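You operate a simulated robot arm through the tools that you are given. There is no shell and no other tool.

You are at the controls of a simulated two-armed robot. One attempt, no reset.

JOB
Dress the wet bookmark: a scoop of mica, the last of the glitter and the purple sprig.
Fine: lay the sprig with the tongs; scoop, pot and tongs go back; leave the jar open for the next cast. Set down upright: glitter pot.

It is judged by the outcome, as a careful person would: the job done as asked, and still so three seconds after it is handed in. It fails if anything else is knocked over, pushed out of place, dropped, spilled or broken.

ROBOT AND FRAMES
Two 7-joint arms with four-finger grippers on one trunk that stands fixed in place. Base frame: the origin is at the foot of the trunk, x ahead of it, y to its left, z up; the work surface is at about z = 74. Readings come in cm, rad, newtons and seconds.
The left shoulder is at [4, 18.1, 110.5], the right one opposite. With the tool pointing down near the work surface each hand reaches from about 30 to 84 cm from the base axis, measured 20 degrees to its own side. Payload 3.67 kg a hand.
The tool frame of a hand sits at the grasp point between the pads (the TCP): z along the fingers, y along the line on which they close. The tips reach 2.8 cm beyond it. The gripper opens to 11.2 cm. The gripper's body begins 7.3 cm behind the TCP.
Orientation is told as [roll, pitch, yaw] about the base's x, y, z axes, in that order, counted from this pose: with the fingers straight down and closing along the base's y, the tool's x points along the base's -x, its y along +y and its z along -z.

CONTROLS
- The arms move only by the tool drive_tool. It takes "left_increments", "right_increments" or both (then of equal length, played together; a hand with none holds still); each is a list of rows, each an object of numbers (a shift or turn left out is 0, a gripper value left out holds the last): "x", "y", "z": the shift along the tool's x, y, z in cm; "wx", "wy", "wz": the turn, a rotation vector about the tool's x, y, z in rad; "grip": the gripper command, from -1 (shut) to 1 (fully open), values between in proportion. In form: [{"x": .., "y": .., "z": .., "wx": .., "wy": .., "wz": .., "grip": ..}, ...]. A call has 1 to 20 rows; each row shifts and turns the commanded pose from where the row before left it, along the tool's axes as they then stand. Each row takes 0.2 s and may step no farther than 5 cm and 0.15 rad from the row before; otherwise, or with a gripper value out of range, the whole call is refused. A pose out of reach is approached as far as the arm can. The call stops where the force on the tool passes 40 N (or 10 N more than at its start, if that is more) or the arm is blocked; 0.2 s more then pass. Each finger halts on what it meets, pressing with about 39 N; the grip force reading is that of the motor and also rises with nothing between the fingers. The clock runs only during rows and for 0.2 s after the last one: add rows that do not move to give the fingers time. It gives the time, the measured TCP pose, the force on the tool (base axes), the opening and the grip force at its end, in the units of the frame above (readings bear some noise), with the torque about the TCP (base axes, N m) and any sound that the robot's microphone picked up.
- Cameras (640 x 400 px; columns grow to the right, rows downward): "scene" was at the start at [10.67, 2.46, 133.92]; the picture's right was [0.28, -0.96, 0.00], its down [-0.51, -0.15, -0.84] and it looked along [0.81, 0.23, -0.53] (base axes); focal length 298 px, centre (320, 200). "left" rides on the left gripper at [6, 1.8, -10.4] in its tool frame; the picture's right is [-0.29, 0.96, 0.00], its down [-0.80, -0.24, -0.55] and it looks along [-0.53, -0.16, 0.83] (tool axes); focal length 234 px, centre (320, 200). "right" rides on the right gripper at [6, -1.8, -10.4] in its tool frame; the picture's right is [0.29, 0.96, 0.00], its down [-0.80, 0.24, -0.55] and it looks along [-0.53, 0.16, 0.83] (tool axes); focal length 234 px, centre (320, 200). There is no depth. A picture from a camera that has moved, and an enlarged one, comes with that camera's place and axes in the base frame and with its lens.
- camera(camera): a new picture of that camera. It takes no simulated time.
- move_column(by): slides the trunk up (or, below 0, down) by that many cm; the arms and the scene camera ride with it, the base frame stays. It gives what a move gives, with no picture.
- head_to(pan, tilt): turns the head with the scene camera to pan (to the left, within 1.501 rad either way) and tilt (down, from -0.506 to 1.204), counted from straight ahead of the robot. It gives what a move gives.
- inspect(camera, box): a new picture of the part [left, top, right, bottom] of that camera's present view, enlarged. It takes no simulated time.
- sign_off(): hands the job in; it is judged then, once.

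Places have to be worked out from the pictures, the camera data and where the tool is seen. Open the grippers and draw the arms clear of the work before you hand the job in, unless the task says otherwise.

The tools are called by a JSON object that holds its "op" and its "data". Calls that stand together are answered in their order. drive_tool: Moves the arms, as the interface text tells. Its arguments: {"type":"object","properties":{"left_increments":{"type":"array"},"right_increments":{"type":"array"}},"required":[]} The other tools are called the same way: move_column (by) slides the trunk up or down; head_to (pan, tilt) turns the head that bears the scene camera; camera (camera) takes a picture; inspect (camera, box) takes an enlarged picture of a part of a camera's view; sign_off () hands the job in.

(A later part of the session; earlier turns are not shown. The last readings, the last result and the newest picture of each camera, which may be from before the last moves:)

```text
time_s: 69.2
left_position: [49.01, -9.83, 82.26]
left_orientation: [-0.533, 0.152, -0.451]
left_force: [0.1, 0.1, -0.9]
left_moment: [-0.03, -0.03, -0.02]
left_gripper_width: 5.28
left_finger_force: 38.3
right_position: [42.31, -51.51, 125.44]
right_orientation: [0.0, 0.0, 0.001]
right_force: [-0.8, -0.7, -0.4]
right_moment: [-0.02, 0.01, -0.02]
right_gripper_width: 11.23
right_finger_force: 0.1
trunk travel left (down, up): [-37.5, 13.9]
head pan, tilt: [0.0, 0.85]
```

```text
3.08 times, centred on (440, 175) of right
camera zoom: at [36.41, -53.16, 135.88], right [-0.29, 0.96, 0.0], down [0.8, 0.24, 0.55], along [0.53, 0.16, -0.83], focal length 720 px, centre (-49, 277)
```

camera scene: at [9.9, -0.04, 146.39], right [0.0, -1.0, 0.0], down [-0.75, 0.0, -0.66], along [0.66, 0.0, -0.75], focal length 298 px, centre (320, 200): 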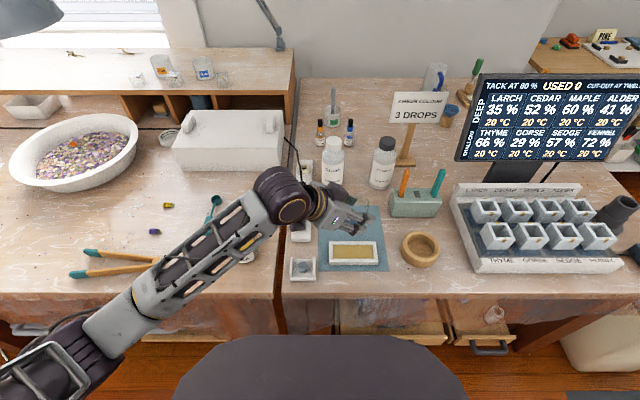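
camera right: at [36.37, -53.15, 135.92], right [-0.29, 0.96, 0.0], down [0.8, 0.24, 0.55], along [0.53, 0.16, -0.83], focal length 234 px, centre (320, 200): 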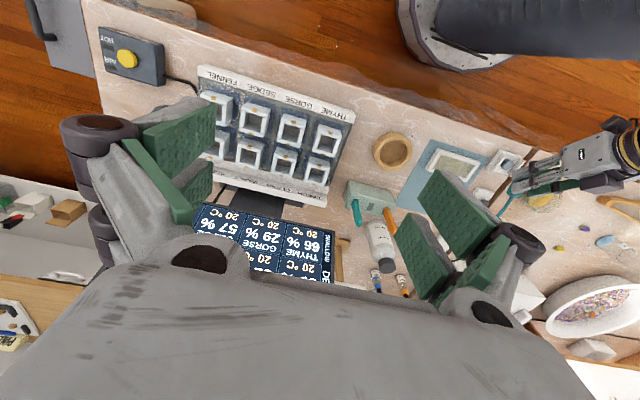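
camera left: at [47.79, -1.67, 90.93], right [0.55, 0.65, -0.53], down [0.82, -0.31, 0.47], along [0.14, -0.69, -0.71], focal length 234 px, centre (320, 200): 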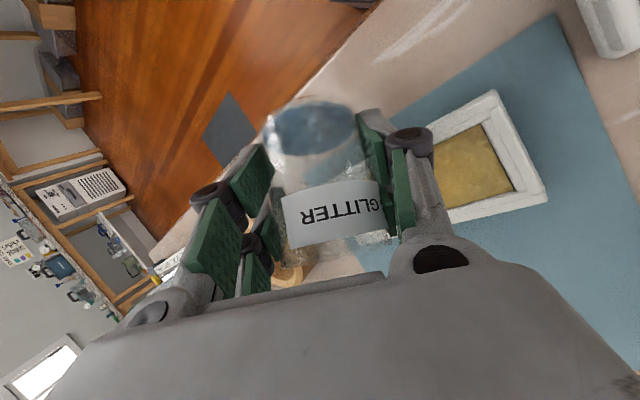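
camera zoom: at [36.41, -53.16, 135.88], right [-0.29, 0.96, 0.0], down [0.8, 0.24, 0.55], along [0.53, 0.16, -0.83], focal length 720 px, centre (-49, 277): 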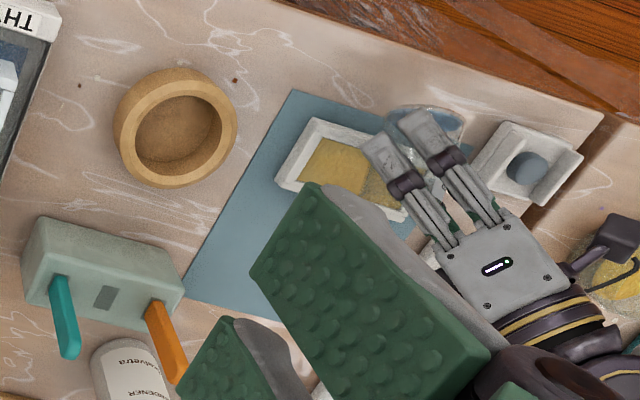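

Lip is above the interior; pot still holding. Rolling on slowly (to ~75° tilt) and checking.

{"op": "drive_tool", "data": {"left_increments": [{"x": -0.343, "y": -0.243, "z": 0.319, "wx": 0.0929, "wz": -0.0956}, {"x": -0.343, "y": -0.243, "z": 0.319, "wx": 0.0929, "wz": -0.0956}, {"x": -0.343, "y": -0.243, "z": 0.319, "wx": 0.0929, "wz": -0.0956}, {}]}}

{"op": "inspect", "data": {"camera": "scene", "box": [290, 190, 430, 290]}}

{"op": "camera", "data": {"camera": "left"}}

```text
time_s: 70.2
left_position: [49.68, -11.4, 81.64]
left_orientation: [-0.759, 0.328, -0.215]
left_force: [-0.7, 0.7, -0.4]
left_moment: [0.0, 0.01, 0.0]
left_gripper_width: 5.27
left_finger_force: 39.3
right_position: [42.24, -51.45, 125.37]
right_orientation: [0.001, 0.0, -0.001]
right_force: [0.3, 0.6, -0.1]
right_moment: [-0.01, -0.02, 0.02]
right_gripper_width: 11.18
right_finger_force: 0.1
trunk travel left (down, up): [-37.5, 13.9]
head pan, tilt: [0.0, 0.85]
```

```text
4.00 times, centred on (360, 240) of scene
camera zoom: at [9.9, -0.07, 146.39], right [0.0, -1.0, 0.0], down [-0.75, 0.0, -0.66], along [0.66, 0.0, -0.75], focal length 1191 px, centre (160, 40)
```

zoom: 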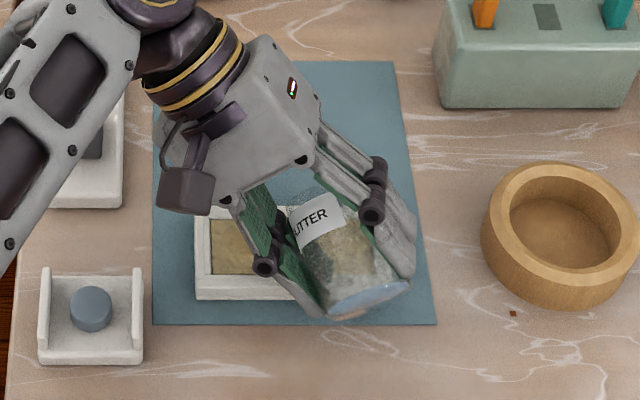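

```text
taken
camera left: at [47.92, -2.36, 89.48], right [0.21, 0.67, -0.72], down [0.96, 0.0, 0.28], along [0.19, -0.75, -0.64], focal length 234 px, centre (320, 200)
```

left: 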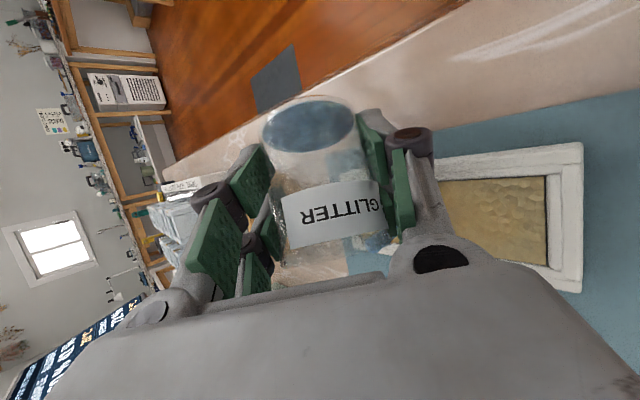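

Lip sits right over the mould centre. Continuing the roll past horizontal, slowly, to pour.

{"op": "drive_tool", "data": {"left_increments": [{"x": -0.134, "y": -0.353, "z": -0.076, "wx": 0.1046, "wz": -0.1076}, {"x": -0.134, "y": -0.353, "z": -0.076, "wx": 0.1046, "wz": -0.1076}, {"x": -0.134, "y": -0.353, "z": -0.076, "wx": 0.1046, "wz": -0.1076}, {"x": -0.134, "y": -0.353, "z": -0.076, "wx": 0.1046, "wz": -0.1076}, {}]}}

{"op": "inspect", "data": {"camera": "scene", "box": [290, 190, 430, 290]}}

{"op": "camera", "data": {"camera": "left"}}

```text
time_s: 71.5
left_position: [50.64, -12.3, 82.48]
left_orientation: [-1.038, 0.666, 0.086]
left_force: [-0.2, 0.4, -0.9]
left_moment: [-0.03, 0.02, -0.01]
left_gripper_width: 5.27
left_finger_force: 38.8
right_position: [42.26, -51.61, 125.4]
right_orientation: [-0.001, 0.0, 0.0]
right_force: [-0.2, -0.4, -0.1]
right_moment: [0.0, -0.02, 0.0]
right_gripper_width: 11.21
right_finger_force: 0.1
trunk travel left (down, up): [-37.5, 13.9]
head pan, tilt: [0.0, 0.85]
```

```text
4.00 times, centred on (360, 240) of scene
camera zoom: at [9.92, -0.07, 146.39], right [0.0, -1.0, 0.0], down [-0.75, 0.0, -0.66], along [0.66, 0.0, -0.75], focal length 1191 px, centre (160, 40)
```

zoom: 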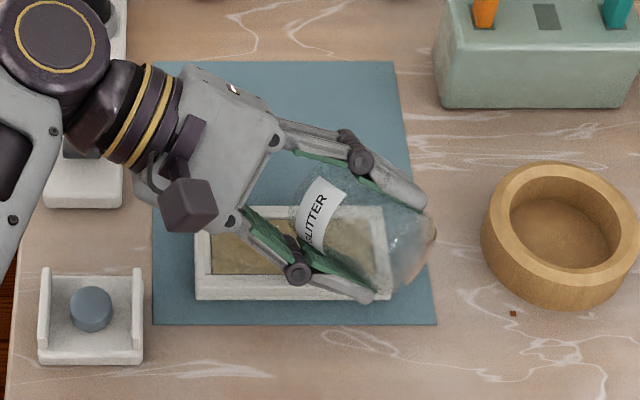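

```text
taken
camera left: at [47.47, -2.52, 89.04], right [-0.32, 0.46, -0.83], down [0.89, 0.43, -0.11], along [0.31, -0.77, -0.55], focal length 234 px, centre (320, 200)
```

left: 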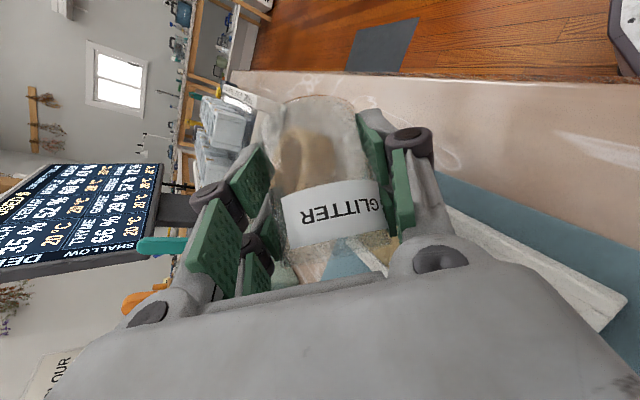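

The blue glitter has left the pot. Rolling a little further to ensure the very last of it falls out.

{"op": "drive_tool", "data": {"left_increments": [{"x": -0.2, "y": -0.44, "z": -0.22, "wx": 0.1046, "wz": -0.1076}, {"x": -0.2, "y": -0.44, "z": -0.22, "wx": 0.1046, "wz": -0.1076}, {"x": -0.2, "y": -0.44, "z": -0.22, "wx": 0.1046, "wz": -0.1076}, {}, {}, {}]}}

{"op": "inspect", "data": {"camera": "scene", "box": [290, 190, 430, 290]}}

{"op": "inspect", "data": {"camera": "right", "box": [340, 110, 540, 240]}}

{"op": "camera", "data": {"camera": "left"}}

```text
time_s: 72.8
left_position: [52.76, -10.31, 82.67]
left_orientation: [-1.164, 0.937, 0.331]
left_force: [0.3, -1.0, -0.5]
left_moment: [0.0, 0.0, 0.02]
left_gripper_width: 5.29
left_finger_force: 39.1
right_position: [42.23, -51.5, 125.36]
right_orientation: [-0.001, -0.001, -0.001]
right_force: [0.8, 1.0, -1.1]
right_moment: [0.01, 0.05, -0.01]
right_gripper_width: 11.22
right_finger_force: 0.1
trunk travel left (down, up): [-37.5, 13.9]
head pan, tilt: [0.0, 0.85]
```

```text
4.00 times, centred on (360, 240) of scene
camera zoom: at [9.89, -0.07, 146.39], right [0.0, -1.0, 0.0], down [-0.75, 0.0, -0.66], along [0.66, 0.0, -0.75], focal length 1191 px, centre (160, 40)
```

zoom: 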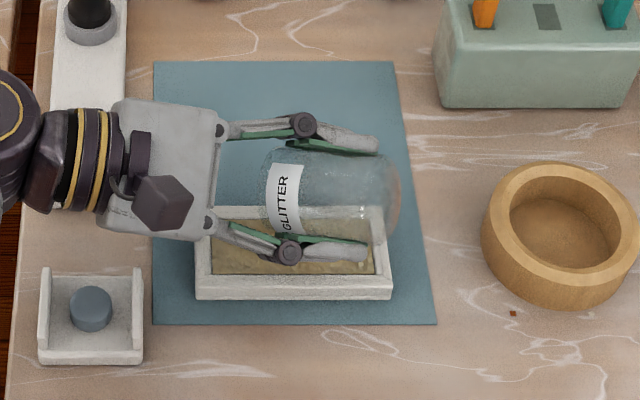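

```text
3.08 times, centred on (440, 175) of right
camera zoom: at [36.4, -53.17, 135.88], right [-0.29, 0.96, 0.0], down [0.8, 0.24, 0.55], along [0.53, 0.16, -0.83], focal length 720 px, centre (-49, 277)
```

zoom: 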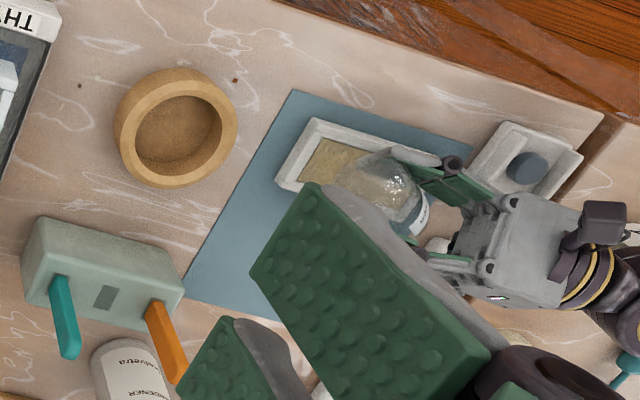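

```text
taken
camera left: at [47.99, -1.04, 88.78], right [-0.63, 0.18, -0.75], down [0.65, 0.66, -0.38], along [0.43, -0.73, -0.54], focal length 234 px, centre (320, 200)
```

left: 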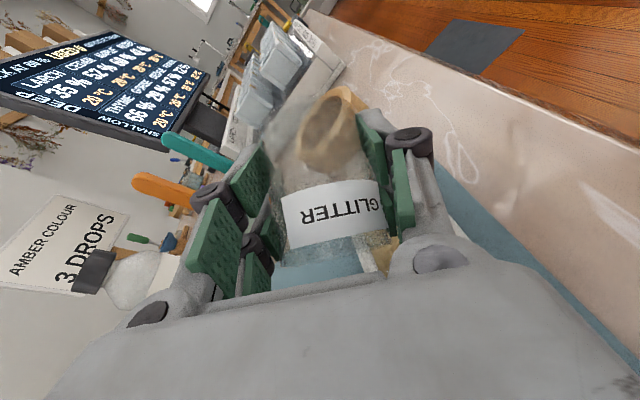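

Pot is empty. Lifting straight up to look at the result.

{"op": "drive_tool", "data": {"left_increments": [{"x": 2.03, "y": -1.36, "z": -0.52}, {"x": 2.03, "y": -1.36, "z": -0.52}, {"x": 2.03, "y": -1.36, "z": -0.52}, {"x": 2.03, "y": -1.36, "z": -0.52}, {}]}}

{"op": "inspect", "data": {"camera": "scene", "box": [290, 190, 430, 290]}}

{"op": "inspect", "data": {"camera": "right", "box": [340, 110, 540, 240]}}

```text
time_s: 74.0
left_position: [52.09, -12.13, 93.2]
left_orientation: [-1.208, 0.956, 0.283]
left_force: [-0.4, 0.2, -1.0]
left_moment: [-0.02, 0.02, 0.01]
left_gripper_width: 5.28
left_finger_force: 39.2
right_position: [42.3, -51.51, 125.33]
right_orientation: [0.001, 0.002, 0.002]
right_force: [0.5, -0.5, 0.0]
right_moment: [-0.03, -0.06, 0.0]
right_gripper_width: 11.2
right_finger_force: 0.1
trunk travel left (down, up): [-37.5, 13.9]
head pan, tilt: [0.0, 0.85]
```

```text
4.00 times, centred on (360, 240) of scene
camera zoom: at [9.92, -0.06, 146.39], right [0.0, -1.0, 0.0], down [-0.75, 0.0, -0.66], along [0.66, 0.0, -0.75], focal length 1191 px, centre (160, 40)
```

zoom: 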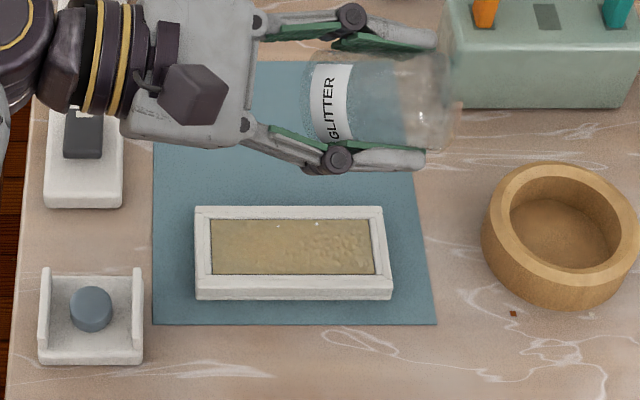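

```text
3.08 times, centred on (440, 175) of right
camera zoom: at [36.44, -53.16, 135.87], right [-0.29, 0.96, 0.0], down [0.8, 0.24, 0.55], along [0.53, 0.16, -0.83], focal length 720 px, centre (-49, 277)
```

zoom: 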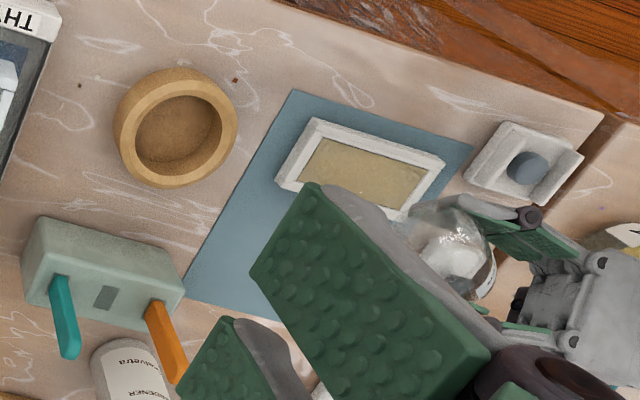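

No stray glitter on the mat; the surface took on the glitter. Rolling the pot back upright in place.

{"op": "drive_tool", "data": {"left_increments": [{"wx": -0.1046, "wz": 0.1076}, {"wx": -0.1046, "wz": 0.1076}, {"wx": -0.1046, "wz": 0.1076}, {"wx": -0.1046, "wz": 0.1076}, {"wx": -0.1046, "wz": 0.1076}, {"wx": -0.1046, "wz": 0.1076}, {"wx": -0.1046, "wz": 0.1076}, {"wx": -0.1046, "wz": 0.1076}, {"wx": -0.1046, "wz": 0.1076}, {"wx": -0.1046, "wz": 0.1076}, {"wx": -0.1046, "wz": 0.1076}, {"wx": -0.1046, "wz": 0.1076}, {"wx": -0.1046, "wz": 0.1076}, {"wx": -0.1046, "wz": 0.1076}, {"wx": -0.1046, "wz": 0.1076}, {}]}}

{"op": "drive_tool", "data": {"left_increments": [{"wy": -0.1333}, {"wy": -0.1333}, {"wy": -0.1333}, {"wy": -0.1333}, {"wy": -0.1333}, {"wy": -0.1333}, {}]}}

{"op": "inspect", "data": {"camera": "scene", "box": [240, 130, 460, 290]}}

```text
time_s: 77.5
left_position: [52.09, -12.01, 93.3]
left_orientation: [-0.001, -0.002, -1.0]
left_force: [1.1, 0.4, -0.1]
left_moment: [0.02, 0.0, 0.0]
left_gripper_width: 5.29
left_finger_force: 38.9
right_position: [42.31, -51.5, 125.48]
right_orientation: [0.001, -0.001, -0.001]
right_force: [0.1, 0.8, -0.1]
right_moment: [-0.01, -0.03, 0.01]
right_gripper_width: 11.2
right_finger_force: 0.2
trunk travel left (down, up): [-37.5, 13.9]
head pan, tilt: [0.0, 0.85]
```

```text
time_s: 79.0
left_position: [52.04, -11.94, 93.25]
left_orientation: [-0.005, -0.803, -0.994]
left_force: [0.5, 0.6, 0.0]
left_moment: [0.02, 0.0, -0.02]
left_gripper_width: 5.26
left_finger_force: 38.7
right_position: [42.44, -51.58, 125.28]
right_orientation: [0.0, 0.0, 0.0]
right_force: [0.3, -0.7, -0.6]
right_moment: [0.04, 0.01, -0.01]
right_gripper_width: 11.2
right_finger_force: 0.0
trunk travel left (down, up): [-37.5, 13.9]
head pan, tilt: [0.0, 0.85]
```

```text
2.50 times, centred on (350, 210) of scene
camera zoom: at [9.92, -0.1, 146.39], right [0.0, -1.0, 0.0], down [-0.75, 0.0, -0.66], along [0.66, 0.0, -0.75], focal length 745 px, centre (245, 175)
```

zoom: 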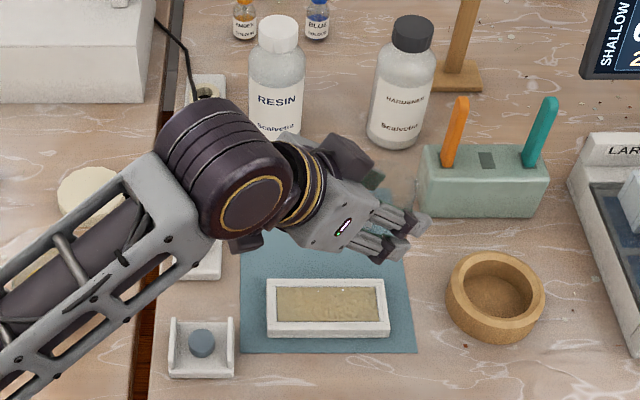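

Upright again. Carrying the empty pot back over its original spot.

{"op": "drive_tool", "data": {"left_increments": [{"x": 1.984, "y": 2.526, "z": -2.168}, {"x": 1.984, "y": 2.526, "z": -2.168}, {"x": 1.984, "y": 2.526, "z": -2.168}, {"x": 1.984, "y": 2.526, "z": -2.168}, {"x": 1.984, "y": 2.526, "z": -2.168}, {"x": 1.984, "y": 2.526, "z": -2.168}, {"x": 1.984, "y": 2.526, "z": -2.168}, {"x": 1.984, "y": 2.526, "z": -2.168}, {"x": 1.984, "y": 2.526, "z": -2.168}, {"x": 1.984, "y": 2.526, "z": -2.168}, {"x": 1.984, "y": 2.526, "z": -2.168}, {"x": 1.984, "y": 2.526, "z": -2.168}, {"x": 1.984, "y": 2.526, "z": -2.168}, {"x": 1.984, "y": 2.526, "z": -2.168}, {"x": 1.984, "y": 2.526, "z": -2.168}, {"x": 1.984, "y": 2.526, "z": -2.168}, {"x": 1.984, "y": 2.526, "z": -2.168}, {"x": 1.984, "y": 2.526, "z": -2.168}, {"x": 1.984, "y": 2.526, "z": -2.168}, {}]}}

{"op": "drive_tool", "data": {"left_increments": [{"wx": -0.1004, "wz": -0.0976}, {"wx": -0.1004, "wz": -0.0976}, {"wx": -0.1004, "wz": -0.0976}, {"wx": -0.1004, "wz": -0.0976}, {"wx": -0.1004, "wz": -0.0976}, {"wx": -0.1004, "wz": -0.0976}, {"wx": -0.1004, "wz": -0.0976}, {"wx": -0.1004, "wz": -0.0976}, {"wx": -0.1004, "wz": -0.0976}, {"wx": -0.1004, "wz": -0.0976}, {}]}}

{"op": "head_to", "data": {"pan": 0.6, "tilt": 0.85}}

{"op": "camera", "data": {"camera": "scene"}}

{"op": "camera", "data": {"camera": "left"}}

```text
time_s: 83.2
left_position: [62.35, 61.17, 94.72]
left_orientation: [-0.005, -0.801, -0.994]
left_force: [-0.2, -0.4, -0.6]
left_moment: [-0.04, 0.02, 0.02]
left_gripper_width: 5.28
left_finger_force: 39.0
right_position: [42.32, -51.59, 125.35]
right_orientation: [0.0, 0.001, 0.0]
right_force: [-0.1, 0.1, 0.7]
right_moment: [0.02, 0.03, -0.01]
right_gripper_width: 11.19
right_finger_force: 0.0
trunk travel left (down, up): [-37.5, 13.9]
head pan, tilt: [0.0, 0.85]
```

```text
time_s: 85.7
left_position: [62.24, 60.95, 94.57]
left_orientation: [-0.005, -0.796, 0.406]
left_force: [0.3, 0.4, -0.3]
left_moment: [0.0, -0.02, -0.01]
left_gripper_width: 5.27
left_finger_force: 39.2
right_position: [42.18, -51.56, 125.36]
right_orientation: [0.0, 0.0, -0.002]
right_force: [-0.5, 0.2, 0.4]
right_moment: [0.01, 0.02, 0.02]
right_gripper_width: 11.21
right_finger_force: 0.1
trunk travel left (down, up): [-37.5, 13.9]
head pan, tilt: [0.0, 0.85]
```

```text
time_s: 86.7
left_position: [62.28, 61.05, 94.76]
left_orientation: [-0.003, -0.797, 0.403]
left_force: [0.1, 0.2, -0.6]
left_moment: [0.06, 0.01, 0.01]
left_gripper_width: 5.3
left_finger_force: 39.1
right_position: [42.18, -51.46, 125.4]
right_orientation: [0.001, 0.0, -0.001]
right_force: [0.5, 0.4, 0.1]
right_moment: [0.01, 0.0, -0.01]
right_gripper_width: 11.19
right_finger_force: 0.2
trunk travel left (down, up): [-37.5, 13.9]
head pan, tilt: [0.6, 0.85]
```

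```text
taken
camera scene: at [8.53, 4.37, 146.39], right [0.56, -0.83, 0.0], down [-0.62, -0.42, -0.66], along [0.54, 0.37, -0.75], focal length 298 px, centre (320, 200)
```

scene: 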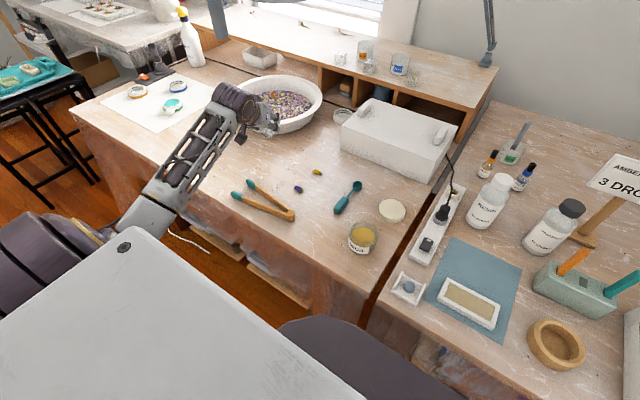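

```text
taken
camera left: at [50.9, 58.15, 97.55], right [-0.19, 0.96, 0.2], down [0.24, -0.16, 0.96], along [0.95, 0.23, -0.2], focal length 234 px, centre (320, 200)
```

left: 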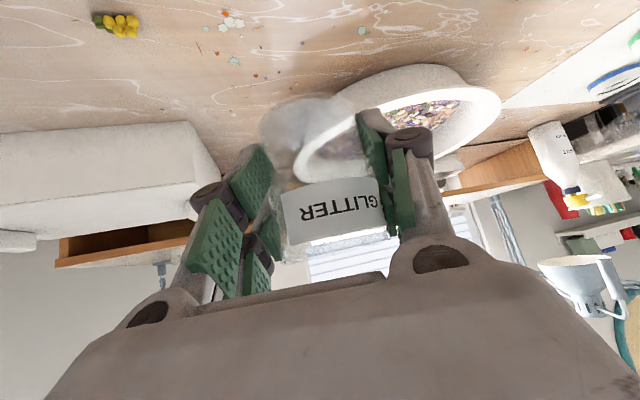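

Pot is empty and upright directly above its old spot. Lowering to ~1 cm above the table.

{"op": "drive_tool", "data": {"left_increments": [{"x": 2.78, "z": 2.77}, {"x": 2.78, "z": 2.77}, {"x": 2.78, "z": 2.77}, {"x": 2.0, "z": 2.0}, {"x": 0.78, "z": 0.77}, {}]}}

{"op": "drive_tool", "data": {"left_increments": [{"x": 0.215, "z": 0.21}, {"x": 0.215, "z": 0.21}, {"x": 0.11, "z": 0.105}, {}]}}

```text
time_s: 88.0
left_position: [62.35, 61.14, 78.93]
left_orientation: [-0.003, -0.794, 0.405]
left_force: [-0.7, 0.4, -1.0]
left_moment: [0.03, -0.01, -0.01]
left_gripper_width: 5.3
left_finger_force: 39.2
right_position: [42.41, -51.56, 125.37]
right_orientation: [0.0, 0.001, 0.0]
right_force: [0.1, 0.0, 0.1]
right_moment: [-0.02, -0.01, -0.03]
right_gripper_width: 11.18
right_finger_force: 0.1
trunk travel left (down, up): [-37.5, 13.9]
head pan, tilt: [0.6, 0.85]
```

```text
time_s: 89.0
left_position: [62.48, 61.15, 78.25]
left_orientation: [-0.004, -0.797, 0.404]
left_force: [0.0, 0.3, 1.4]
left_moment: [0.04, -0.08, -0.04]
left_gripper_width: 5.27
left_finger_force: 38.7
right_position: [42.22, -51.59, 125.43]
right_orientation: [0.0, -0.002, 0.0]
right_force: [1.1, -0.3, 0.7]
right_moment: [-0.02, -0.01, -0.01]
right_gripper_width: 11.2
right_finger_force: 0.0
trunk travel left (down, up): [-37.5, 13.9]
head pan, tilt: [0.6, 0.85]
```

Slight contact hint; finer steps.

{"op": "drive_tool", "data": {"left_increments": [{"x": 0.07, "z": 0.07}, {"x": 0.07, "z": 0.07}, {}]}}

{"op": "camera", "data": {"camera": "left"}}

```text
time_s: 89.8
left_position: [62.49, 61.2, 78.21]
left_orientation: [-0.004, -0.8, 0.404]
left_force: [0.2, -2.3, 10.6]
left_moment: [0.23, -0.04, 0.0]
left_gripper_width: 5.32
left_finger_force: 39.3
right_position: [42.16, -51.64, 125.32]
right_orientation: [0.001, 0.002, 0.0]
right_force: [-0.9, -0.6, -0.3]
right_moment: [-0.03, -0.02, -0.04]
right_gripper_width: 11.19
right_finger_force: 0.0
trunk travel left (down, up): [-37.5, 13.9]
head pan, tilt: [0.6, 0.85]
```

```text
taken
camera left: at [51.1, 58.28, 81.09], right [-0.19, 0.96, 0.2], down [0.24, -0.16, 0.96], along [0.95, 0.23, -0.2], focal length 234 px, centre (320, 200)
```

left: 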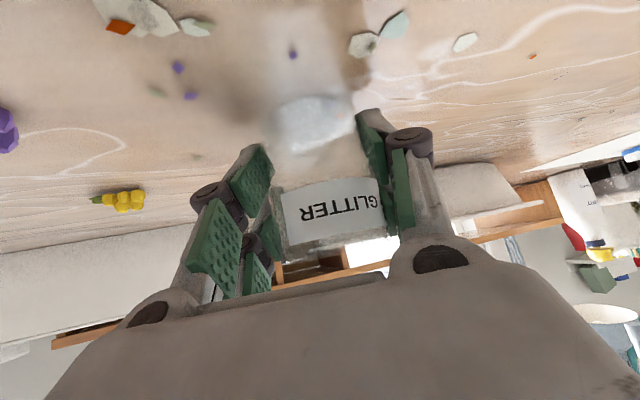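

Pot is on the table (10 N). Easing off a touch and opening the fingers.

{"op": "drive_tool", "data": {"left_increments": [{"x": -0.05, "z": -0.05}, {"grip": 0.0}, {"grip": 0.1}, {"grip": 0.3}, {"grip": 0.6}, {"grip": 1}, {}, {}]}}

{"op": "camera", "data": {"camera": "left"}}

```text
time_s: 91.7
left_position: [62.27, 61.1, 78.06]
left_orientation: [-0.003, -0.797, 0.404]
left_force: [-0.7, 0.3, -0.1]
left_moment: [-0.01, 0.02, 0.02]
left_gripper_width: 11.2
left_finger_force: 0.0
right_position: [42.28, -51.46, 125.38]
right_orientation: [-0.002, 0.0, 0.0]
right_force: [0.3, -0.7, 0.7]
right_moment: [-0.01, 0.0, 0.02]
right_gripper_width: 11.2
right_finger_force: 0.0
trunk travel left (down, up): [-37.5, 13.9]
head pan, tilt: [0.6, 0.85]
```

```text
taken
camera left: at [51.05, 58.3, 80.95], right [-0.19, 0.96, 0.2], down [0.24, -0.16, 0.96], along [0.95, 0.23, -0.2], focal length 234 px, centre (320, 200)
```

left: 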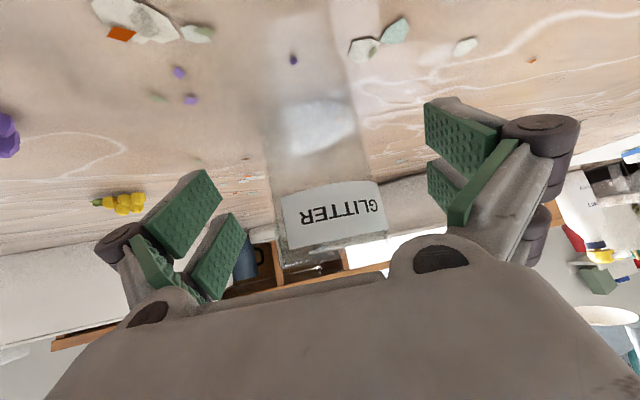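

Pot stands upright at its place. Retreating straight back along the fingers and up.

{"op": "drive_tool", "data": {"left_increments": [{"z": -2}, {"z": -3}, {"z": -3}, {"z": -3.5}, {"z": -3.5}, {"x": -2.5, "z": -2.4}, {}]}}

{"op": "camera", "data": {"camera": "scene"}}

{"op": "camera", "data": {"camera": "left"}}

```text
time_s: 93.2
left_position: [52.62, 56.8, 92.26]
left_orientation: [-0.006, -0.794, 0.406]
left_force: [-0.6, 0.5, -0.3]
left_moment: [-0.02, -0.01, 0.02]
left_gripper_width: 11.2
left_finger_force: 0.1
right_position: [42.27, -51.42, 125.4]
right_orientation: [-0.001, 0.0, 0.0]
right_force: [-0.2, -0.6, 0.0]
right_moment: [-0.01, 0.0, -0.01]
right_gripper_width: 11.2
right_finger_force: 0.0
trunk travel left (down, up): [-37.5, 13.9]
head pan, tilt: [0.6, 0.85]
```

```text
taken
camera scene: at [8.5, 4.39, 146.39], right [0.57, -0.82, 0.0], down [-0.62, -0.42, -0.66], along [0.54, 0.37, -0.75], focal length 298 px, centre (320, 200)
```

scene: 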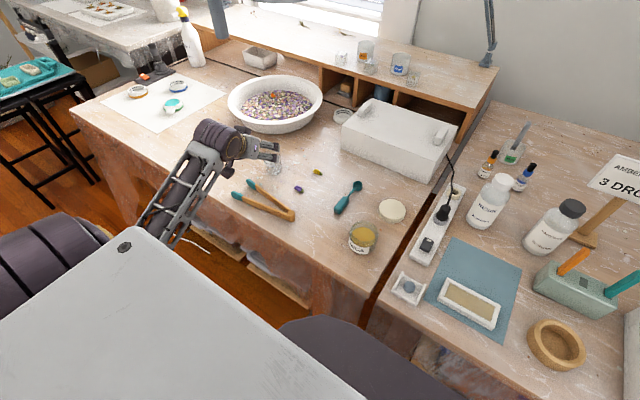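

```text
taken
camera left: at [41.31, 54.06, 95.04], right [-0.19, 0.96, 0.2], down [0.24, -0.15, 0.96], along [0.95, 0.23, -0.2], focal length 234 px, centre (320, 200)
```

left: 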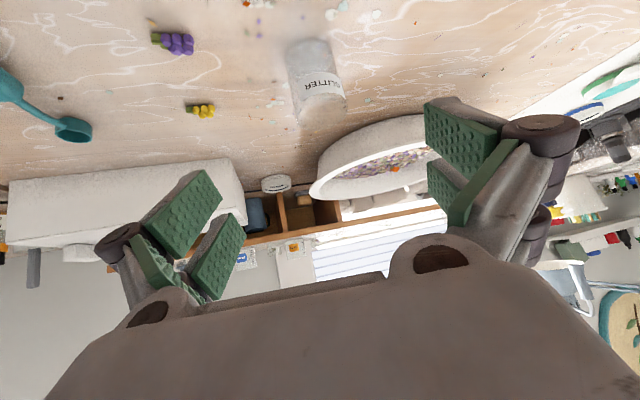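

Scene is clean. Next the tongs: straighten the hand to vertical and yaw to +90° so the fingers close across the tong arms, then view them from above.

{"op": "drive_tool", "data": {"left_increments": [{"wy": 0.1333}, {"wy": 0.1333}, {"wy": 0.1333}, {"wy": 0.1333}, {"wy": 0.1333}, {"wy": 0.1283}, {"z": -3}, {"z": -3, "wz": -0.13}, {"wz": -0.13}, {"wz": -0.13}, {"wz": -0.13}, {"wz": -0.13}, {"wz": -0.13}, {"wz": -0.13}, {"wz": -0.13}, {"wz": -0.125}, {}]}}

{"op": "camera", "data": {"camera": "left"}}

{"op": "camera", "data": {"camera": "scene"}}

```text
time_s: 96.8
left_position: [52.66, 57.37, 96.96]
left_orientation: [0.016, 0.011, 1.565]
left_force: [-0.1, 1.0, -0.3]
left_moment: [0.0, -0.01, 0.06]
left_gripper_width: 11.23
left_finger_force: 0.0
right_position: [42.77, -50.76, 125.61]
right_orientation: [-0.008, 0.004, 0.001]
right_force: [0.3, 1.0, 0.0]
right_moment: [-0.01, -0.03, 0.01]
right_gripper_width: 11.2
right_finger_force: 0.1
trunk travel left (down, up): [-37.5, 13.9]
head pan, tilt: [0.6, 0.85]
```

```text
taken
camera left: at [51.03, 51.56, 107.23], right [-0.96, 0.29, 0.01], down [0.25, 0.8, 0.54], along [0.15, 0.52, -0.84], focal length 234 px, centre (320, 200)
```

left: 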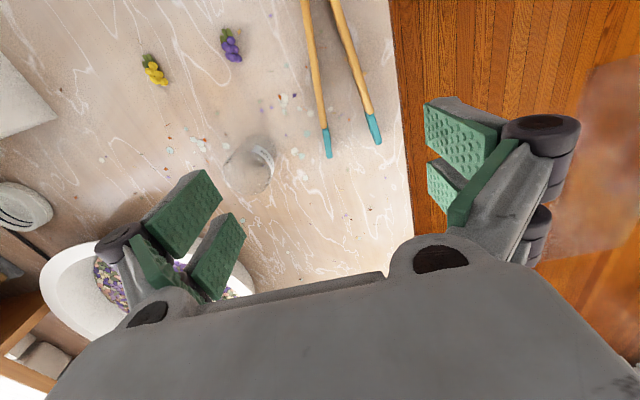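

```text
taken
camera scene: at [9.03, 5.23, 146.32], right [0.56, -0.83, 0.0], down [-0.62, -0.43, -0.65], along [0.54, 0.37, -0.76], focal length 298 px, centre (320, 200)
```

scene: 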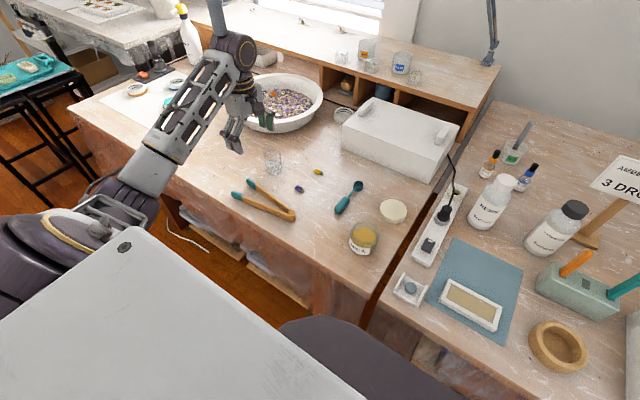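

The right hand and head readings shifted slightly, suggesting the trunk may be flexing. Checking after a short pause.

{"op": "drive_tool", "data": {"left_increments": [{}, {}]}}

{"op": "head_to", "data": {"pan": 1.1, "tilt": 0.85}}

{"op": "camera", "data": {"camera": "scene"}}

```text
time_s: 97.5
left_position: [52.54, 57.3, 96.78]
left_orientation: [0.015, 0.01, 1.567]
left_force: [0.5, 0.3, -0.3]
left_moment: [0.0, -0.01, 0.0]
left_gripper_width: 11.22
left_finger_force: 0.1
right_position: [42.77, -50.82, 125.68]
right_orientation: [-0.006, 0.005, 0.001]
right_force: [0.1, 0.3, 0.6]
right_moment: [-0.02, -0.02, 0.02]
right_gripper_width: 11.18
right_finger_force: 0.2
trunk travel left (down, up): [-37.5, 13.9]
head pan, tilt: [0.6, 0.85]
```

```text
time_s: 98.4
left_position: [52.6, 57.27, 96.9]
left_orientation: [0.014, 0.01, 1.566]
left_force: [0.2, 0.1, 0.3]
left_moment: [0.0, 0.0, -0.03]
left_gripper_width: 11.2
left_finger_force: 0.0
right_position: [42.8, -50.8, 125.49]
right_orientation: [-0.005, 0.004, 0.0]
right_force: [-0.8, 0.5, 0.0]
right_moment: [0.01, 0.01, 0.01]
right_gripper_width: 11.23
right_finger_force: 0.0
trunk travel left (down, up): [-37.5, 13.9]
head pan, tilt: [1.1, 0.85]
```

```text
taken
camera scene: at [6.21, 7.71, 146.31], right [0.89, -0.45, 0.0], down [-0.34, -0.67, -0.65], along [0.3, 0.58, -0.76], focal length 298 px, centre (320, 200)
```

scene: 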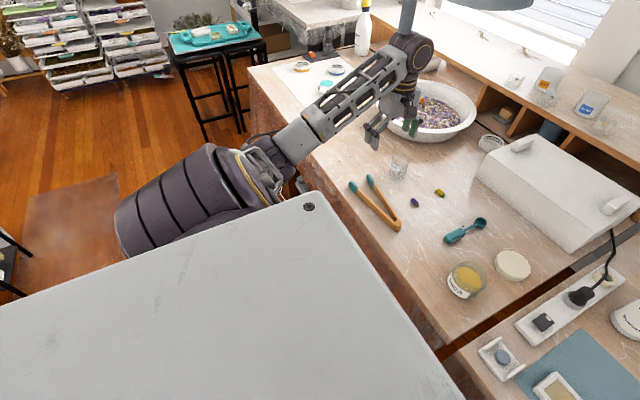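

Looking closely at the elbow near the table's front edge.

{"op": "inspect", "data": {"camera": "scene", "box": [200, 100, 420, 240]}}

{"op": "camera", "data": {"camera": "right"}}

```text
2.86 times, centred on (310, 170) of scene
camera zoom: at [6.21, 7.71, 146.31], right [0.89, -0.45, 0.0], down [-0.34, -0.67, -0.65], along [0.3, 0.58, -0.76], focal length 851 px, centre (349, 286)
```

zoom: 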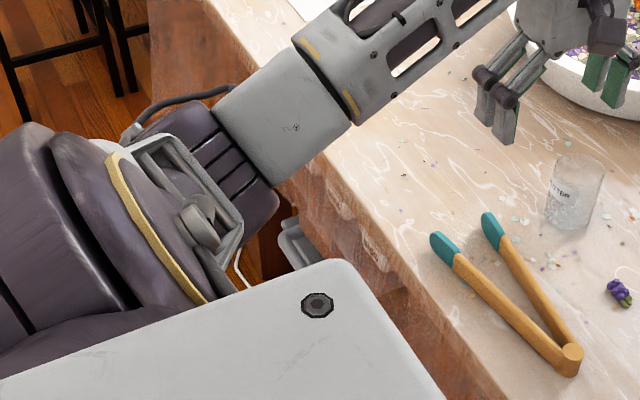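

```text
taken
camera right: at [36.94, -52.43, 136.02], right [-0.29, 0.96, 0.0], down [0.8, 0.24, 0.55], along [0.53, 0.16, -0.84], focal length 234 px, centre (320, 200)
```

right: 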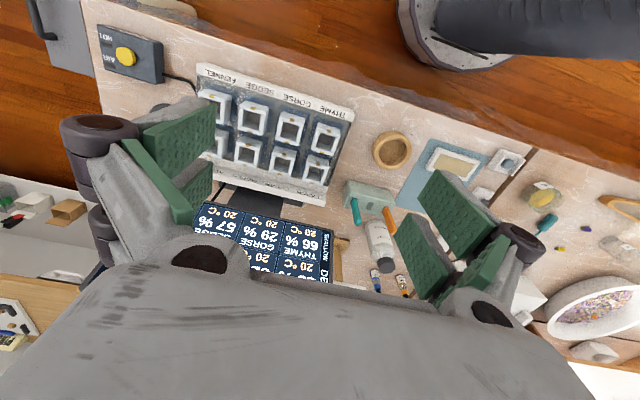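

The forearm/elbow seems to lean on the table's front edge in this posture. Raising the trunk to free it.

{"op": "move_column", "data": {"by": 12}}

{"op": "camera", "data": {"camera": "scene"}}

```text
time_s: 99.2
left_position: [51.19, 55.09, 102.46]
left_orientation: [0.043, 0.01, 1.559]
left_force: [-1.1, -1.2, 1.6]
left_moment: [0.12, -0.21, 0.0]
left_gripper_width: 11.18
left_finger_force: 0.0
right_position: [41.66, -52.61, 131.25]
right_orientation: [0.009, -0.007, 0.002]
right_force: [-2.2, -1.7, -0.7]
right_moment: [0.21, -0.18, 0.03]
right_gripper_width: 11.19
right_finger_force: 0.1
trunk travel left (down, up): [-43.2, 8.2]
head pan, tilt: [1.1, 0.85]
stopped: the force on the tool passed its limit at 64 N (the readings are from after the stop); the commanded pose is now the measured one
```

```text
taken
camera scene: at [4.97, 5.68, 152.55], right [0.89, -0.46, 0.0], down [-0.34, -0.66, -0.67], along [0.3, 0.59, -0.74], focal length 298 px, centre (320, 200)
```

scene: 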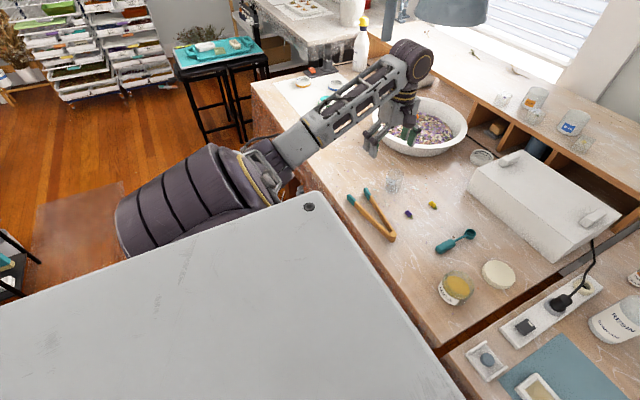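

Something resisted (64 N) on raising; I need to see what touches. Looking closely at both the wrist/lamp and elbow regions.

{"op": "inspect", "data": {"camera": "scene", "box": [330, 0, 510, 180]}}

{"op": "inspect", "data": {"camera": "scene", "box": [200, 90, 380, 230]}}

{"op": "camera", "data": {"camera": "left"}}

{"op": "head_to", "data": {"pan": 1.1, "tilt": 0.4}}

{"op": "camera", "data": {"camera": "scene"}}

```text
2.22 times, centred on (420, 90) of scene
camera zoom: at [4.97, 5.68, 152.55], right [0.89, -0.46, 0.0], down [-0.34, -0.66, -0.67], along [0.3, 0.59, -0.74], focal length 662 px, centre (98, 444)
```

zoom: 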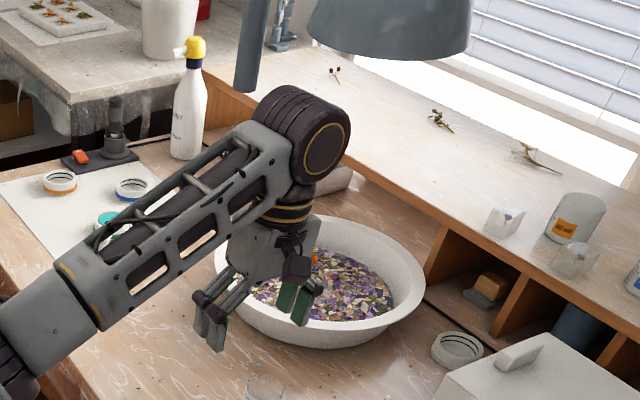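

```text
2.86 times, centred on (290, 160) of scene
camera zoom: at [4.97, 5.68, 152.55], right [0.89, -0.46, 0.0], down [-0.34, -0.66, -0.67], along [0.3, 0.59, -0.74], focal length 851 px, centre (406, 314)
```

zoom: 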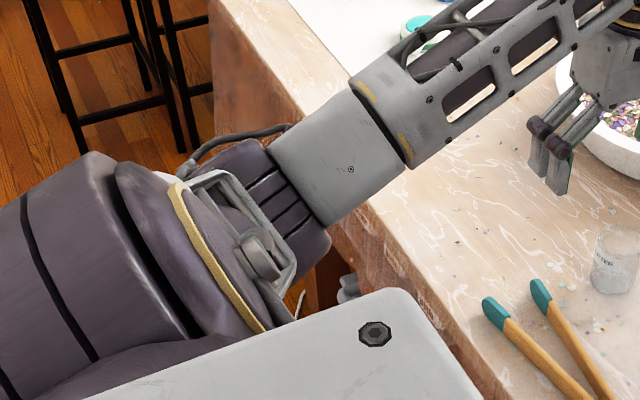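

```text
taken
camera left: at [49.87, 49.23, 112.85], right [-0.95, 0.3, 0.04], down [0.27, 0.8, 0.54], along [0.13, 0.52, -0.84], focal length 234 px, centre (320, 200)
```

left: 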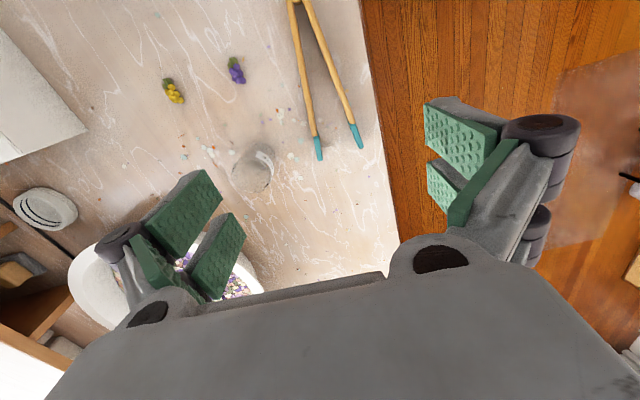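

```text
time_s: 100.1
left_position: [52.06, 56.2, 101.23]
left_orientation: [0.05, 0.019, 1.555]
left_force: [-0.6, 0.6, 0.0]
left_moment: [-0.04, 0.05, 0.0]
left_gripper_width: 11.21
left_finger_force: 0.1
right_position: [42.5, -51.19, 131.16]
right_orientation: [-0.001, 0.001, 0.0]
right_force: [0.4, 1.1, -1.4]
right_moment: [-0.02, 0.02, -0.02]
right_gripper_width: 11.19
right_finger_force: 0.1
trunk travel left (down, up): [-43.2, 8.2]
head pan, tilt: [1.1, 0.4]
```

```text
taken
camera scene: at [6.5, 8.5, 156.01], right [0.89, -0.45, 0.0], down [-0.18, -0.35, -0.92], along [0.42, 0.82, -0.39], focal length 298 px, centre (320, 200)
```

scene: 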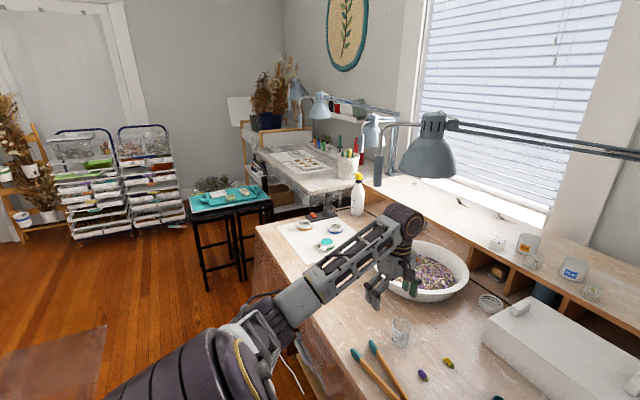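

The elbow is actually well above the table and the lamp clear; readings are settling. Taking another still reading to see whether a load persists.

{"op": "drive_tool", "data": {"left_increments": [{}, {}, {}]}}

{"op": "inspect", "data": {"camera": "scene", "box": [340, 100, 480, 320]}}

{"op": "inspect", "data": {"camera": "scene", "box": [180, 230, 400, 400]}}

```text
time_s: 100.9
left_position: [51.96, 56.06, 101.38]
left_orientation: [0.048, 0.017, 1.556]
left_force: [-0.3, -0.5, 0.0]
left_moment: [0.02, -0.02, 0.0]
left_gripper_width: 11.21
left_finger_force: 0.1
right_position: [42.3, -51.6, 131.04]
right_orientation: [0.0, 0.0, 0.001]
right_force: [-0.2, -0.2, 0.1]
right_moment: [0.0, -0.02, 0.0]
right_gripper_width: 11.19
right_finger_force: 0.0
trunk travel left (down, up): [-43.2, 8.2]
head pan, tilt: [1.1, 0.4]
```

```text
1.82 times, centred on (410, 210) of scene
camera zoom: at [6.3, 8.22, 156.04], right [0.89, -0.45, 0.0], down [-0.18, -0.35, -0.92], along [0.42, 0.82, -0.39], focal length 542 px, centre (156, 182)
```

zoom: 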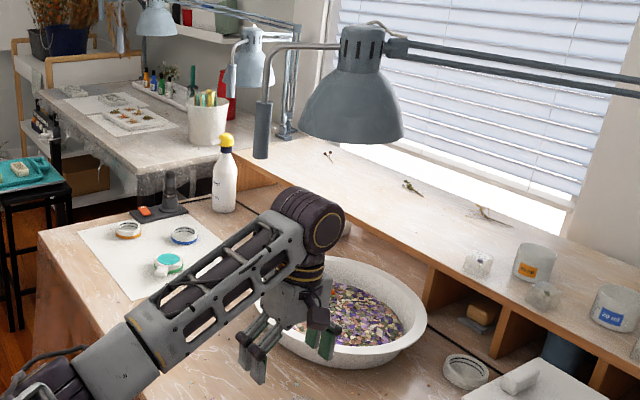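

```text
2.35 times, centred on (290, 315) of scene
camera zoom: at [6.3, 8.22, 156.04], right [0.89, -0.45, 0.0], down [-0.18, -0.35, -0.92], along [0.42, 0.82, -0.39], focal length 701 px, centre (391, -71)
```

zoom: 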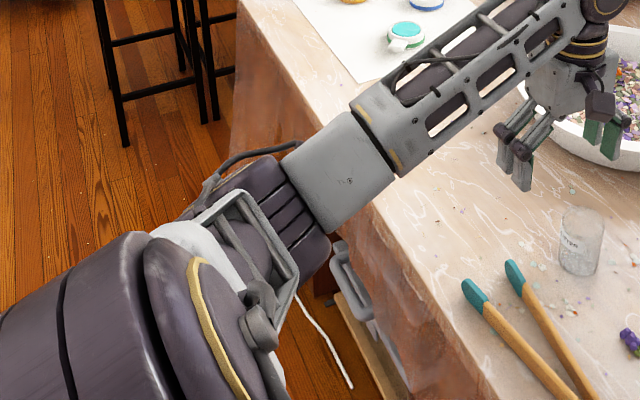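

No residual load now. Yaw +90° strains the left arm here, so I'll use the opposite heading (yaw −90°) for the tongs. Rotating back first to 0.

{"op": "drive_tool", "data": {"left_increments": [{"wz": 0.14}, {"wz": 0.14}, {"wz": 0.14}, {"wz": 0.14}, {"wz": 0.14}, {"wz": 0.14}, {"wz": 0.14}, {"wz": 0.14}, {"wz": 0.14}, {"wz": 0.14}, {"wz": 0.14}, {}]}}

{"op": "camera", "data": {"camera": "left"}}

```text
time_s: 103.5
left_position: [51.99, 56.0, 101.42]
left_orientation: [-0.017, 0.048, 0.015]
left_force: [0.0, -0.4, -0.1]
left_moment: [0.01, -0.03, 0.03]
left_gripper_width: 11.21
left_finger_force: 0.0
right_position: [42.34, -51.55, 131.16]
right_orientation: [0.0, 0.002, 0.0]
right_force: [-0.4, 0.3, -0.1]
right_moment: [0.0, 0.03, -0.03]
right_gripper_width: 11.21
right_finger_force: 0.1
trunk travel left (down, up): [-43.2, 8.2]
head pan, tilt: [1.1, 0.4]
```

```text
taken
camera left: at [46.49, 57.9, 111.92], right [0.27, 0.96, -0.03], down [0.83, -0.22, 0.52], along [0.49, -0.17, -0.85], focal length 234 px, centre (320, 200)
```

left: 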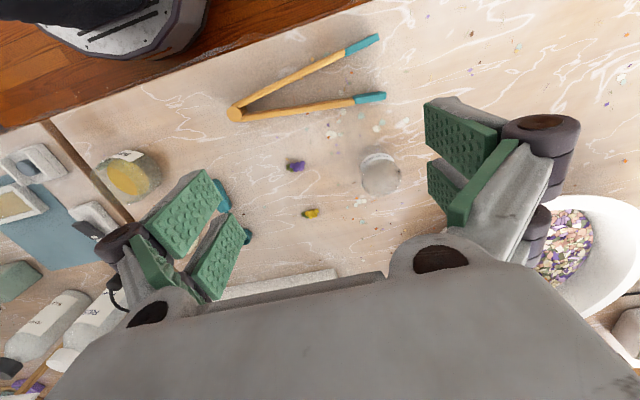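

Good overhead view of the tongs. Zooming in to measure them.

{"op": "inspect", "data": {"camera": "left", "box": [210, 20, 400, 140]}}

{"op": "inspect", "data": {"camera": "left", "box": [260, 130, 360, 230]}}

```text
3.33 times, centred on (305, 80) of left
camera zoom: at [46.49, 57.9, 111.92], right [0.27, 0.96, -0.03], down [0.83, -0.22, 0.52], along [0.49, -0.17, -0.85], focal length 781 px, centre (370, 600)
```

zoom: 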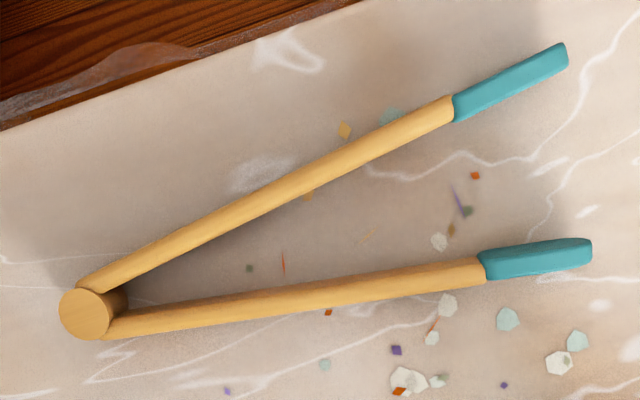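

```text
4.00 times, centred on (310, 180) of left
camera zoom: at [46.49, 57.9, 111.92], right [0.27, 0.96, -0.03], down [0.83, -0.22, 0.52], along [0.49, -0.17, -0.85], focal length 937 px, centre (360, 280)
```

zoom: 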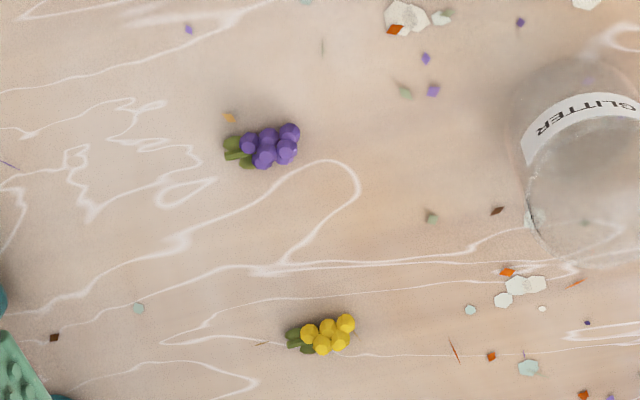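

Tongs axis: x≈49.5 pointing +y (hinge y≈43.1, tips y≈64.6, arms at y=55: x≈47.0 and 51.9); purple sprig lies along y at (60.3, 46.7–50.2). Rotating to yaw −90° with a 0.3 rad lean toward the hinge.

{"op": "drive_tool", "data": {"left_increments": [{"wz": 0.1442}, {"wz": 0.1442}, {"wz": 0.1442}, {"wz": 0.1442}, {"wz": 0.1442}, {"wz": 0.1442}, {"wz": 0.1442}, {"wz": 0.1442}, {"wz": 0.1442}, {"wz": 0.1442}, {"wz": 0.1442}, {"wx": -0.017, "wy": 0.126}, {"wy": 0.126}, {}]}}

{"op": "head_to", "data": {"pan": 0.7, "tilt": 0.8}}

{"op": "camera", "data": {"camera": "scene"}}

{"op": "camera", "data": {"camera": "left"}}

```text
time_s: 106.5
left_position: [51.9, 56.07, 101.38]
left_orientation: [-0.032, 0.238, -1.58]
left_force: [0.5, 0.6, -0.3]
left_moment: [0.0, -0.01, 0.0]
left_gripper_width: 11.2
left_finger_force: 0.0
right_position: [42.22, -51.52, 131.19]
right_orientation: [0.001, 0.0, 0.001]
right_force: [-0.3, -0.5, 0.5]
right_moment: [0.01, 0.0, -0.03]
right_gripper_width: 11.22
right_finger_force: 0.1
trunk travel left (down, up): [-43.2, 8.2]
head pan, tilt: [1.1, 0.4]
```

```text
time_s: 107.4
left_position: [52.0, 55.94, 101.49]
left_orientation: [-0.032, 0.236, -1.577]
left_force: [0.5, 0.4, 0.4]
left_moment: [0.02, 0.0, -0.03]
left_gripper_width: 11.19
left_finger_force: 0.1
right_position: [42.17, -51.5, 131.05]
right_orientation: [0.001, 0.001, 0.002]
right_force: [0.0, 0.4, 0.2]
right_moment: [0.02, 0.01, 0.03]
right_gripper_width: 11.2
right_finger_force: 0.0
trunk travel left (down, up): [-43.2, 8.2]
head pan, tilt: [0.7, 0.799]
```

```text
taken
camera scene: at [8.24, 5.15, 152.54], right [0.64, -0.76, 0.0], down [-0.55, -0.46, -0.7], along [0.53, 0.45, -0.72], focal length 298 px, centre (320, 200)
```

scene: 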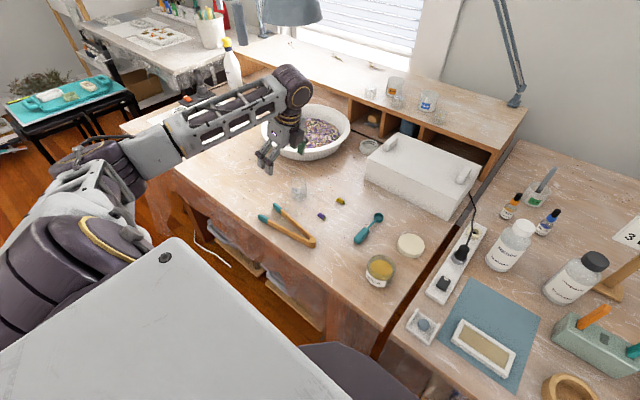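

```text
taken
camera left: at [54.14, 59.43, 112.77], right [0.95, -0.28, -0.1], down [-0.23, -0.9, 0.36], along [-0.19, -0.32, -0.93], focal length 234 px, centre (320, 200)
```

left: 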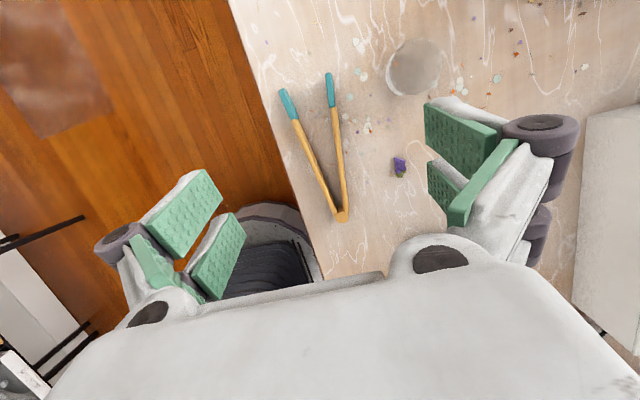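

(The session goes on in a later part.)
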